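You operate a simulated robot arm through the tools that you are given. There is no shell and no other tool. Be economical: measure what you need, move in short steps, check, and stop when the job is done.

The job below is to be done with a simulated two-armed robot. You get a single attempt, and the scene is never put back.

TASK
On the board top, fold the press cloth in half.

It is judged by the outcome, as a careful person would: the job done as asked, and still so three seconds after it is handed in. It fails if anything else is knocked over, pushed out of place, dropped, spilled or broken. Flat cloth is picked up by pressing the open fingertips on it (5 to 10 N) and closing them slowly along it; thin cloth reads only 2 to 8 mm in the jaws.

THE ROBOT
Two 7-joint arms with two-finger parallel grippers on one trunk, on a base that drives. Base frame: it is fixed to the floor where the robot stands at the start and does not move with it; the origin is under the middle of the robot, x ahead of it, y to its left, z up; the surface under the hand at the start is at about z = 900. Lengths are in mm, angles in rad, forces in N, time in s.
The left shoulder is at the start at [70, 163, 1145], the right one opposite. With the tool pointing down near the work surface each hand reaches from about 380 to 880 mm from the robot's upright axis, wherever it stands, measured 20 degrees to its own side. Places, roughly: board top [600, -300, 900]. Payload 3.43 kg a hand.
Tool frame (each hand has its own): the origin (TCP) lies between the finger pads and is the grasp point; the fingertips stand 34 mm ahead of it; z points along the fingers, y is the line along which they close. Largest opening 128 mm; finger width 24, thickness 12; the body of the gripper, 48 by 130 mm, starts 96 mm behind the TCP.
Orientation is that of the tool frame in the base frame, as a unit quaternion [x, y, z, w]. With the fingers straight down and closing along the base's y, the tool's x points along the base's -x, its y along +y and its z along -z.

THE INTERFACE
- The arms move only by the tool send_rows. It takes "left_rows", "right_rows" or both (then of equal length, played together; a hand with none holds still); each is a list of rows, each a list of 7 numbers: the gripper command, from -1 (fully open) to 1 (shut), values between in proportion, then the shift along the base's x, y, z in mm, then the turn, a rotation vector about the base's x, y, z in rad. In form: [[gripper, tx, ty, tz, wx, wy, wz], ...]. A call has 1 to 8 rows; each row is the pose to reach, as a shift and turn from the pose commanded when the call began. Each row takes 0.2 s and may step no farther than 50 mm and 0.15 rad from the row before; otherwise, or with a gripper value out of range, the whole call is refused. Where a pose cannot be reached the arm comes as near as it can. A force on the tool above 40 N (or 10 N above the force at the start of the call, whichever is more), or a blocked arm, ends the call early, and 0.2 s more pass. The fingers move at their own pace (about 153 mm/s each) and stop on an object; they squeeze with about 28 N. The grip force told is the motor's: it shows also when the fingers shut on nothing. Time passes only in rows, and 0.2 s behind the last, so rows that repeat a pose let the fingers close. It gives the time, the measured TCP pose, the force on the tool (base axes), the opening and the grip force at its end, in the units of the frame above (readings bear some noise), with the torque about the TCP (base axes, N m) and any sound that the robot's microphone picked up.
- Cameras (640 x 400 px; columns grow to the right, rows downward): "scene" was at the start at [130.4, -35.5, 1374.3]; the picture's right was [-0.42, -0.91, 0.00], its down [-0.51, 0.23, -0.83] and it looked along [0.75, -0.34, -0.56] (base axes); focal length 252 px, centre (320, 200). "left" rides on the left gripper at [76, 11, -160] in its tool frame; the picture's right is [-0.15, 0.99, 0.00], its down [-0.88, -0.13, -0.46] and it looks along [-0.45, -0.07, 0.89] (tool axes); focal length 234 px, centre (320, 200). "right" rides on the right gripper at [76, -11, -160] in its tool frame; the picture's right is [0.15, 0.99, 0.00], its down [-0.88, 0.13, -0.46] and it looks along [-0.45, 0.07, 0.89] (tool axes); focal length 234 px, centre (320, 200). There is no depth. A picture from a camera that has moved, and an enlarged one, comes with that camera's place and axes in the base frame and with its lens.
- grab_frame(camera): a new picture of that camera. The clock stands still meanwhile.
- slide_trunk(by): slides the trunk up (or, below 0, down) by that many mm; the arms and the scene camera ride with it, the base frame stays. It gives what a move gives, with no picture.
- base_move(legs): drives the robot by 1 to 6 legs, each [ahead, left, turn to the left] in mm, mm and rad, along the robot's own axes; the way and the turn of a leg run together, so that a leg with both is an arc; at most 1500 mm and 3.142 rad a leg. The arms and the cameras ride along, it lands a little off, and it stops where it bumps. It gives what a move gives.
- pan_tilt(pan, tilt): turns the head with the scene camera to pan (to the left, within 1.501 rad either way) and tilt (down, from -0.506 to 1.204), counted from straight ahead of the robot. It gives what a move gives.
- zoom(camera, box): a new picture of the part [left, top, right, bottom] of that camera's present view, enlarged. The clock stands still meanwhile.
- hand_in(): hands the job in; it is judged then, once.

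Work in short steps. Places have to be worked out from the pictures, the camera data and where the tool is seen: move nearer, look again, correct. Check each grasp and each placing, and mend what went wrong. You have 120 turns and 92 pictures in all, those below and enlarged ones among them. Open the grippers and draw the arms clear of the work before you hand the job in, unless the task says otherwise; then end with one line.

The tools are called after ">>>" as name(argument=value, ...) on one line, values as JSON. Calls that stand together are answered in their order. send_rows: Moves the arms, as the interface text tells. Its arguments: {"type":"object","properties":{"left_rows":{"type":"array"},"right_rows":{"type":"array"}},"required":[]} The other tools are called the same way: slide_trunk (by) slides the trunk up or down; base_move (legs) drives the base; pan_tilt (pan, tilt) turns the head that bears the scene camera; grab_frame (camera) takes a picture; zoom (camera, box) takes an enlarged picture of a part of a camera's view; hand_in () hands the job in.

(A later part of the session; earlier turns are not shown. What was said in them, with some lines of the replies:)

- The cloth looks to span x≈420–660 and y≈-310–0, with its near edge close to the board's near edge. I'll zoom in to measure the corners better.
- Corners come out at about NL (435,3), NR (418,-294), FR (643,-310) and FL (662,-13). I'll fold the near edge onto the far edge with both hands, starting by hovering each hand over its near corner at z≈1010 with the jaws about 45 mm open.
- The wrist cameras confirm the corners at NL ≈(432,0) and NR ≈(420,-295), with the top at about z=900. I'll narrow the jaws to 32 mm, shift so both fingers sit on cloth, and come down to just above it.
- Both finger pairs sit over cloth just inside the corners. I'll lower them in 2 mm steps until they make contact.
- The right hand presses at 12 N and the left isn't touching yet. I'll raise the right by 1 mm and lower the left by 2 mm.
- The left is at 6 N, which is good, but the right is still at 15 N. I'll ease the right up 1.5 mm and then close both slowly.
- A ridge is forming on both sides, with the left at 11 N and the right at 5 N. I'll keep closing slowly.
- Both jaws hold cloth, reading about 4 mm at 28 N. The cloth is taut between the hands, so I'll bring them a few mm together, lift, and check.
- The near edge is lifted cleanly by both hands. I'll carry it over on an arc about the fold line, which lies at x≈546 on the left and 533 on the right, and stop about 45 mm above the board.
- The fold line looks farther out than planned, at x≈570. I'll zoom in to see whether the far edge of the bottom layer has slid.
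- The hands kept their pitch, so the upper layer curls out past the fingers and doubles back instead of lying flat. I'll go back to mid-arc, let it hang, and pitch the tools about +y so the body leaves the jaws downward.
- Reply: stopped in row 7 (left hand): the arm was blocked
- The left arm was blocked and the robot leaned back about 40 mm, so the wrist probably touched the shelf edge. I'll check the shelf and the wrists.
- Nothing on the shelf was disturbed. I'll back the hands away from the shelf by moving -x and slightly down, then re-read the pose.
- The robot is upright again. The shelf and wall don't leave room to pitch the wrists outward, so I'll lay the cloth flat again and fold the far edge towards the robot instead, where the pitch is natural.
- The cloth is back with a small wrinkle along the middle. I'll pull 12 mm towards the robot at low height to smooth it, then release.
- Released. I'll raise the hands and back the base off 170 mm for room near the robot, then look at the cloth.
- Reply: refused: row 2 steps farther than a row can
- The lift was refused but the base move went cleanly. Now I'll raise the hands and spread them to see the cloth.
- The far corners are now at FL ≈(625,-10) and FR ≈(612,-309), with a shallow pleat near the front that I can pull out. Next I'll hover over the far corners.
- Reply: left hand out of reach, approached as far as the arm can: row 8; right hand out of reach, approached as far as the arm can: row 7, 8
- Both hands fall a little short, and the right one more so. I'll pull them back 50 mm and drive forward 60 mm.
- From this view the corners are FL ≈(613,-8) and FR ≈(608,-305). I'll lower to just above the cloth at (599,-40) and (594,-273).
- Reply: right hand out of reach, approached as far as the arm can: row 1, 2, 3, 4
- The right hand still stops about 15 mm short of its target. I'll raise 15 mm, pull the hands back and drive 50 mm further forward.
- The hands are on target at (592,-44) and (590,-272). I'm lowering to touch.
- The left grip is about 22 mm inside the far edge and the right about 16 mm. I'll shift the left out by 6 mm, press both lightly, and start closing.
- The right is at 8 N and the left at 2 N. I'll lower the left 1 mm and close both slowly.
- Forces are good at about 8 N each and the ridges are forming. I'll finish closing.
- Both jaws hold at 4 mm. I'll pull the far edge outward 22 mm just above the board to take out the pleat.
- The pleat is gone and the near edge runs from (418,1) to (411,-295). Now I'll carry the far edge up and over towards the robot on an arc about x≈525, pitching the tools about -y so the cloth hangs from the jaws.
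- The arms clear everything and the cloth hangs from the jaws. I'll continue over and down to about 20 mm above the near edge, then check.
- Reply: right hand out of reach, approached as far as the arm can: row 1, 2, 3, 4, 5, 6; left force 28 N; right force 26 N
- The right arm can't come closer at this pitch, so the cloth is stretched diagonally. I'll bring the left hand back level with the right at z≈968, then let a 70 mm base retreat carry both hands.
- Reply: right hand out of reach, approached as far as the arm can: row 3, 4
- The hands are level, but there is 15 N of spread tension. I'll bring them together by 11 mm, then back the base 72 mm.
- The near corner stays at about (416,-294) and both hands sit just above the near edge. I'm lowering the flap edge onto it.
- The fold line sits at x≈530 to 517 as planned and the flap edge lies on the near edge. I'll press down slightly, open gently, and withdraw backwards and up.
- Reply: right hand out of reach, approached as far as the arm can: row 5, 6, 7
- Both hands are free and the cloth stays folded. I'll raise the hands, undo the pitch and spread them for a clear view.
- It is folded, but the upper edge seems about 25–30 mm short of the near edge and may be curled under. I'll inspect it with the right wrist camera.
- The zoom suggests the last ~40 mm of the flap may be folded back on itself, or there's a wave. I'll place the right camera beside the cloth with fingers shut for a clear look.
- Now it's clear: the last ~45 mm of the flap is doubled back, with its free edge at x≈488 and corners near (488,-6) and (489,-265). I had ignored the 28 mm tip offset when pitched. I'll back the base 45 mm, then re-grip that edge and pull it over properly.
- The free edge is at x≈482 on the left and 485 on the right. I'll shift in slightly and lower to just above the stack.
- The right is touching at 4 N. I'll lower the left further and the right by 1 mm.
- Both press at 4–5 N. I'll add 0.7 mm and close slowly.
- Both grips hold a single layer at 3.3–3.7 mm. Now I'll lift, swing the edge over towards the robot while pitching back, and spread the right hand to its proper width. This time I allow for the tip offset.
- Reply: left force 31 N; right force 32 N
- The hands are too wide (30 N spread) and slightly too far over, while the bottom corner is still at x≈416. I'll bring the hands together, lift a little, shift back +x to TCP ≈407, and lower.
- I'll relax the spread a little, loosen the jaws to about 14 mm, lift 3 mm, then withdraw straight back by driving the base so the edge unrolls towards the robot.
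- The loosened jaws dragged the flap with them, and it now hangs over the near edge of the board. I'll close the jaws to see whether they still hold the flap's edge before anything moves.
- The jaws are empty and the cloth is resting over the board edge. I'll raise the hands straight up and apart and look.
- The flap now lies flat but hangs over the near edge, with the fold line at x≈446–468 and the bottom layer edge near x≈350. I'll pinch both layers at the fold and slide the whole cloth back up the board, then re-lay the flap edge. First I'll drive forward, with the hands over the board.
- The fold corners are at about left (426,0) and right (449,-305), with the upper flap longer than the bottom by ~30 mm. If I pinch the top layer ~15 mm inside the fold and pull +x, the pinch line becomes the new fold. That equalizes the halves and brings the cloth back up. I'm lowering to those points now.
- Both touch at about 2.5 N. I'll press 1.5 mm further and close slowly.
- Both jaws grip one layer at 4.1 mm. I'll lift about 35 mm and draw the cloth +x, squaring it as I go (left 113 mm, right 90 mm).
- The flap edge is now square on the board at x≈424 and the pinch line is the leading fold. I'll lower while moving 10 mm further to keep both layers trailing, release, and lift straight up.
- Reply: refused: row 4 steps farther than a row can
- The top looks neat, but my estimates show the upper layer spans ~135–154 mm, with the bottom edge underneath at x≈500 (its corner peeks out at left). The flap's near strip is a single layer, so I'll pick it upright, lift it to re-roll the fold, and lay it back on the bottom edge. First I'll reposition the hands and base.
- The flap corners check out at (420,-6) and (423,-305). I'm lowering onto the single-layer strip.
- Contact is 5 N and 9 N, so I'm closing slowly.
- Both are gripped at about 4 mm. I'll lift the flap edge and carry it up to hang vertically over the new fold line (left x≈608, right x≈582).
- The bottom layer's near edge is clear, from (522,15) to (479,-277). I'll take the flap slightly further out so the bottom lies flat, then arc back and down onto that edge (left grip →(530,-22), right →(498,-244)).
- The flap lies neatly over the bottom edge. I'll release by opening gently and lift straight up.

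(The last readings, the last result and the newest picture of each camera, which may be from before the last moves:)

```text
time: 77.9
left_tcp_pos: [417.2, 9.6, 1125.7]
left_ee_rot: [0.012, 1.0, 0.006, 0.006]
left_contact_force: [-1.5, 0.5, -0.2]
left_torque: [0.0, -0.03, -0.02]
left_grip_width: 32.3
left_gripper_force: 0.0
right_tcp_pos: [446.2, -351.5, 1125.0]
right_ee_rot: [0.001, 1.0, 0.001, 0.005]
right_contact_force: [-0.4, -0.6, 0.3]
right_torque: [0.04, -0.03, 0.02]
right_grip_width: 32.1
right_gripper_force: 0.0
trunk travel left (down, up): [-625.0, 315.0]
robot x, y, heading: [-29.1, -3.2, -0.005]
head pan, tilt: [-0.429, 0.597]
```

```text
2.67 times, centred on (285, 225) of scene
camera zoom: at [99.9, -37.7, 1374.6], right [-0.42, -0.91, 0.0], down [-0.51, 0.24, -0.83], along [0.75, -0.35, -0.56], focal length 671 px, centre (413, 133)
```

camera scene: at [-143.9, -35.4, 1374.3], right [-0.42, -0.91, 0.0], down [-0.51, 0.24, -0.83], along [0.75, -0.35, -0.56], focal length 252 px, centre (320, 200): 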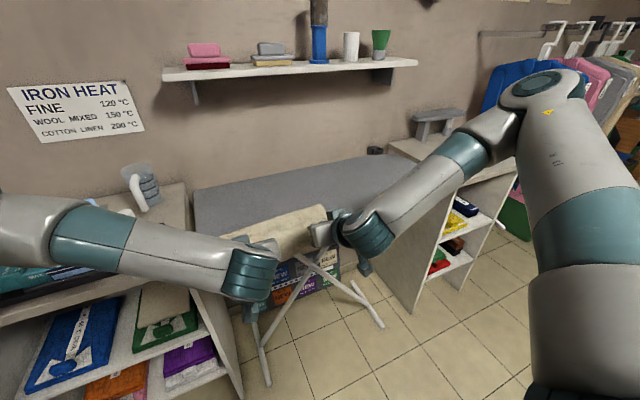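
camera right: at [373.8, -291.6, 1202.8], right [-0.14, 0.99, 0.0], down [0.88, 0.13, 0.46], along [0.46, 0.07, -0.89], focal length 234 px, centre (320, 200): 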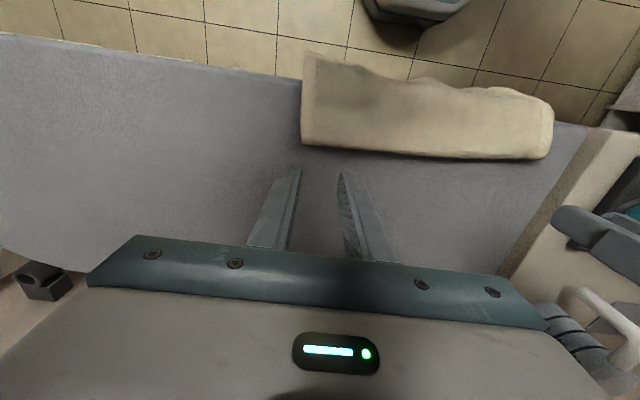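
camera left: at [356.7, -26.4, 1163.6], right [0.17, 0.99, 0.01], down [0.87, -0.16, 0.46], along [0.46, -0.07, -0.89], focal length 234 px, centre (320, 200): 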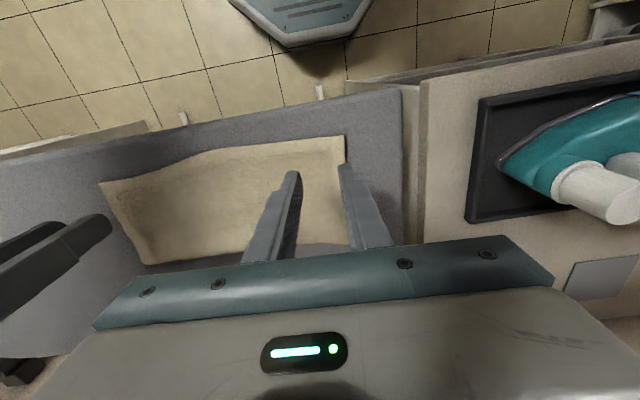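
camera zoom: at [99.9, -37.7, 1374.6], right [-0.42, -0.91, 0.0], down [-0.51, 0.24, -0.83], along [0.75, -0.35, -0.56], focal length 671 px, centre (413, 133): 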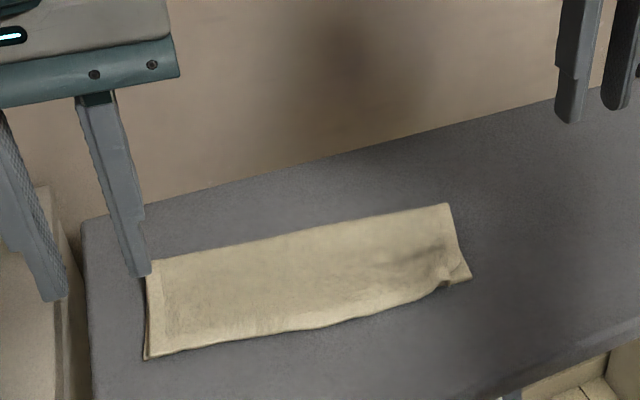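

The folded strip measures about 113 × 297 mm, which is half, with aligned edges. I'll check the slightly ruffled right corner.

>>> zoom(camera="scene", box=[270, 210, 350, 265])

```text
7.27 times, centred on (310, 238) of scene
camera zoom: at [99.9, -37.7, 1374.6], right [-0.42, -0.91, 0.0], down [-0.51, 0.24, -0.83], along [0.75, -0.35, -0.56], focal length 1829 px, centre (393, -73)
```

zoom: 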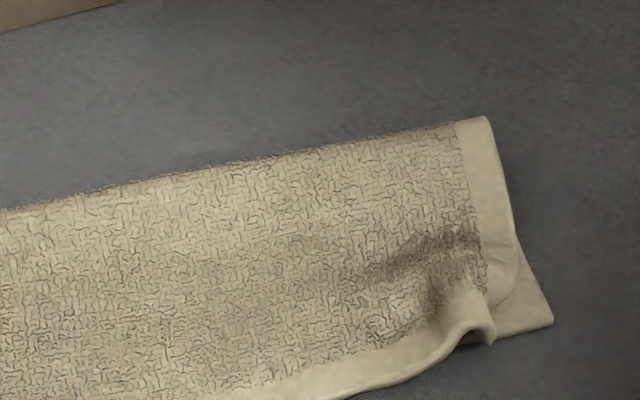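

The flap's right corner is puckered about 20 mm short. I'll smooth it gently: fingers shut, light contact at (498,-247), and a short outward stroke.

>>> send_rows(right_rows=[[1, 12, 25, -30, 0, 0, 0], [1, 24, 50, -60, 0, 0, 0], [1, 36, 75, -90, 0, 0, 0], [1, 48, 95, -120, 0, 0, 0], [1, 52, 104, -150, 0, 0, 0], [1, 52, 104, -170, 0, 0, 0], [1, 52, 104, -177, 0, 0, 0]])

>>> send_rows(right_rows=[[1, 0, 0, -2, 0, 0, 0], [1, 0, 0, -4, 0, 0, 0]])

```text
time: 79.5
left_tcp_pos: [420.9, 10.1, 1125.4]
left_ee_rot: [0.014, 1.0, 0.005, 0.005]
left_contact_force: [0.0, 0.0, 0.1]
left_torque: [0.0, 0.02, 0.01]
left_grip_width: 32.1
left_gripper_force: 0.0
right_tcp_pos: [501.9, -245.9, 947.4]
right_ee_rot: [0.002, 1.0, 0.001, 0.004]
right_contact_force: [-0.4, 0.1, 0.8]
right_torque: [0.0, 0.01, 0.04]
right_grip_width: 0.1
right_gripper_force: 28.3
trunk travel left (down, up): [-625.0, 315.0]
robot x, y, heading: [-28.4, -0.7, -0.008]
head pan, tilt: [-0.429, 0.597]
```

```text
time: 80.1
left_tcp_pos: [420.3, 10.6, 1125.4]
left_ee_rot: [0.013, 1.0, 0.004, 0.005]
left_contact_force: [1.1, 0.1, -0.4]
left_torque: [0.06, 0.0, -0.01]
left_grip_width: 32.0
left_gripper_force: 0.0
right_tcp_pos: [502.1, -248.2, 943.7]
right_ee_rot: [0.002, 1.0, 0.0, 0.004]
right_contact_force: [-0.3, 0.2, 2.0]
right_torque: [0.03, 0.0, 0.0]
right_grip_width: 0.2
right_gripper_force: 28.4
trunk travel left (down, up): [-625.0, 315.0]
robot x, y, heading: [-26.2, 0.8, -0.001]
head pan, tilt: [-0.429, 0.597]
```

Light 2 N contact. Now the short stroke outward, then a straight lift and withdrawal.

>>> send_rows(right_rows=[[1, 0, 0, -1, 0, 0, 0], [1, -2, -6, -1, 0, 0, 0], [1, -4, -12, -1, 0, 0, 0], [1, -6, -18, -1, 0, 0, 0], [1, -7, -23, -1, 0, 0, 0], [1, -7, -23, 15, 0, 0, 0], [1, -7, -23, 50, 0, 0, 0], [1, -7, -23, 90, 0, 0, 0]])

>>> send_rows(right_rows=[[0, 0, -20, 40, 0, 0, 0], [-0.5, -20, -60, 60, 0, 0, 0], [-1, -40, -100, 80, 0, 0, 0], [-1, -50, -120, 90, 0, 0, 0]], left_rows=[[0, 0, 20, 10, 0, 0, 0], [-0.5, -10, 40, 20, 0, 0, 0], [-1, -20, 60, 30, 0, 0, 0], [-1, -30, 60, 40, 0, 0, 0]])

>>> zoom(camera="scene", box=[200, 180, 360, 290])

```text
time: 81.9
left_tcp_pos: [419.7, 10.0, 1124.7]
left_ee_rot: [0.014, 1.0, 0.005, 0.006]
left_contact_force: [-0.3, 0.3, -0.1]
left_torque: [0.01, 0.01, -0.02]
left_grip_width: 32.1
left_gripper_force: 0.1
right_tcp_pos: [495.7, -271.0, 1033.0]
right_ee_rot: [0.002, 1.0, 0.0, 0.004]
right_contact_force: [0.5, -0.3, 0.1]
right_torque: [-0.01, -0.01, -0.04]
right_grip_width: 0.0
right_gripper_force: 27.7
trunk travel left (down, up): [-625.0, 315.0]
robot x, y, heading: [-26.0, 0.2, -0.005]
head pan, tilt: [-0.429, 0.597]
```

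```text
time: 82.9
left_tcp_pos: [388.6, 69.8, 1163.6]
left_ee_rot: [0.013, 1.0, 0.005, 0.005]
left_contact_force: [0.1, 0.3, 0.6]
left_torque: [0.02, -0.03, 0.01]
left_grip_width: 127.9
left_gripper_force: 0.1
right_tcp_pos: [445.4, -393.5, 1123.2]
right_ee_rot: [0.001, 1.0, 0.0, 0.004]
right_contact_force: [0.2, 0.5, 0.8]
right_torque: [0.0, -0.03, -0.02]
right_grip_width: 127.9
right_gripper_force: 0.2
trunk travel left (down, up): [-625.0, 315.0]
robot x, y, heading: [-28.5, 1.1, -0.006]
head pan, tilt: [-0.429, 0.597]
```

```text
3.64 times, centred on (280, 235) of scene
camera zoom: at [101.7, -37.2, 1374.3], right [-0.42, -0.91, 0.0], down [-0.51, 0.24, -0.83], along [0.75, -0.35, -0.56], focal length 914 px, centre (466, 73)
```

zoom: 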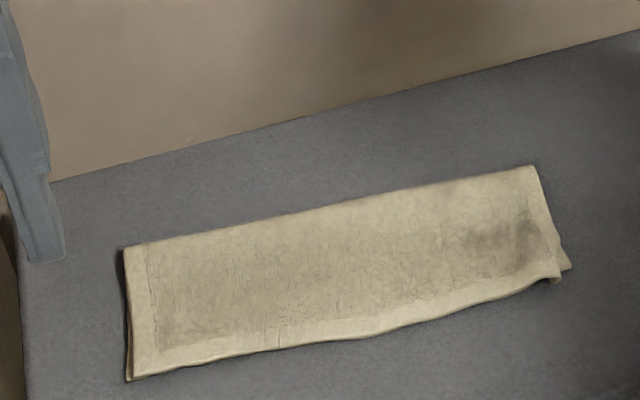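

The corner is smoother. The cloth is folded in half with edges and corners matching, the grippers are open and clear, and I see nothing else disturbed, so I'm handing in.

>>> hand_in()

```text
The job is handed in.
```

The press cloth is folded in half on the board top, with its edges matching to within about 1 cm apart from one slightly ruffled corner. It sits about 8° off square to the board and farther from the near edge than where it started. The left wrist probably touched the shelf edge once on the way, but nothing on the shelf moved.
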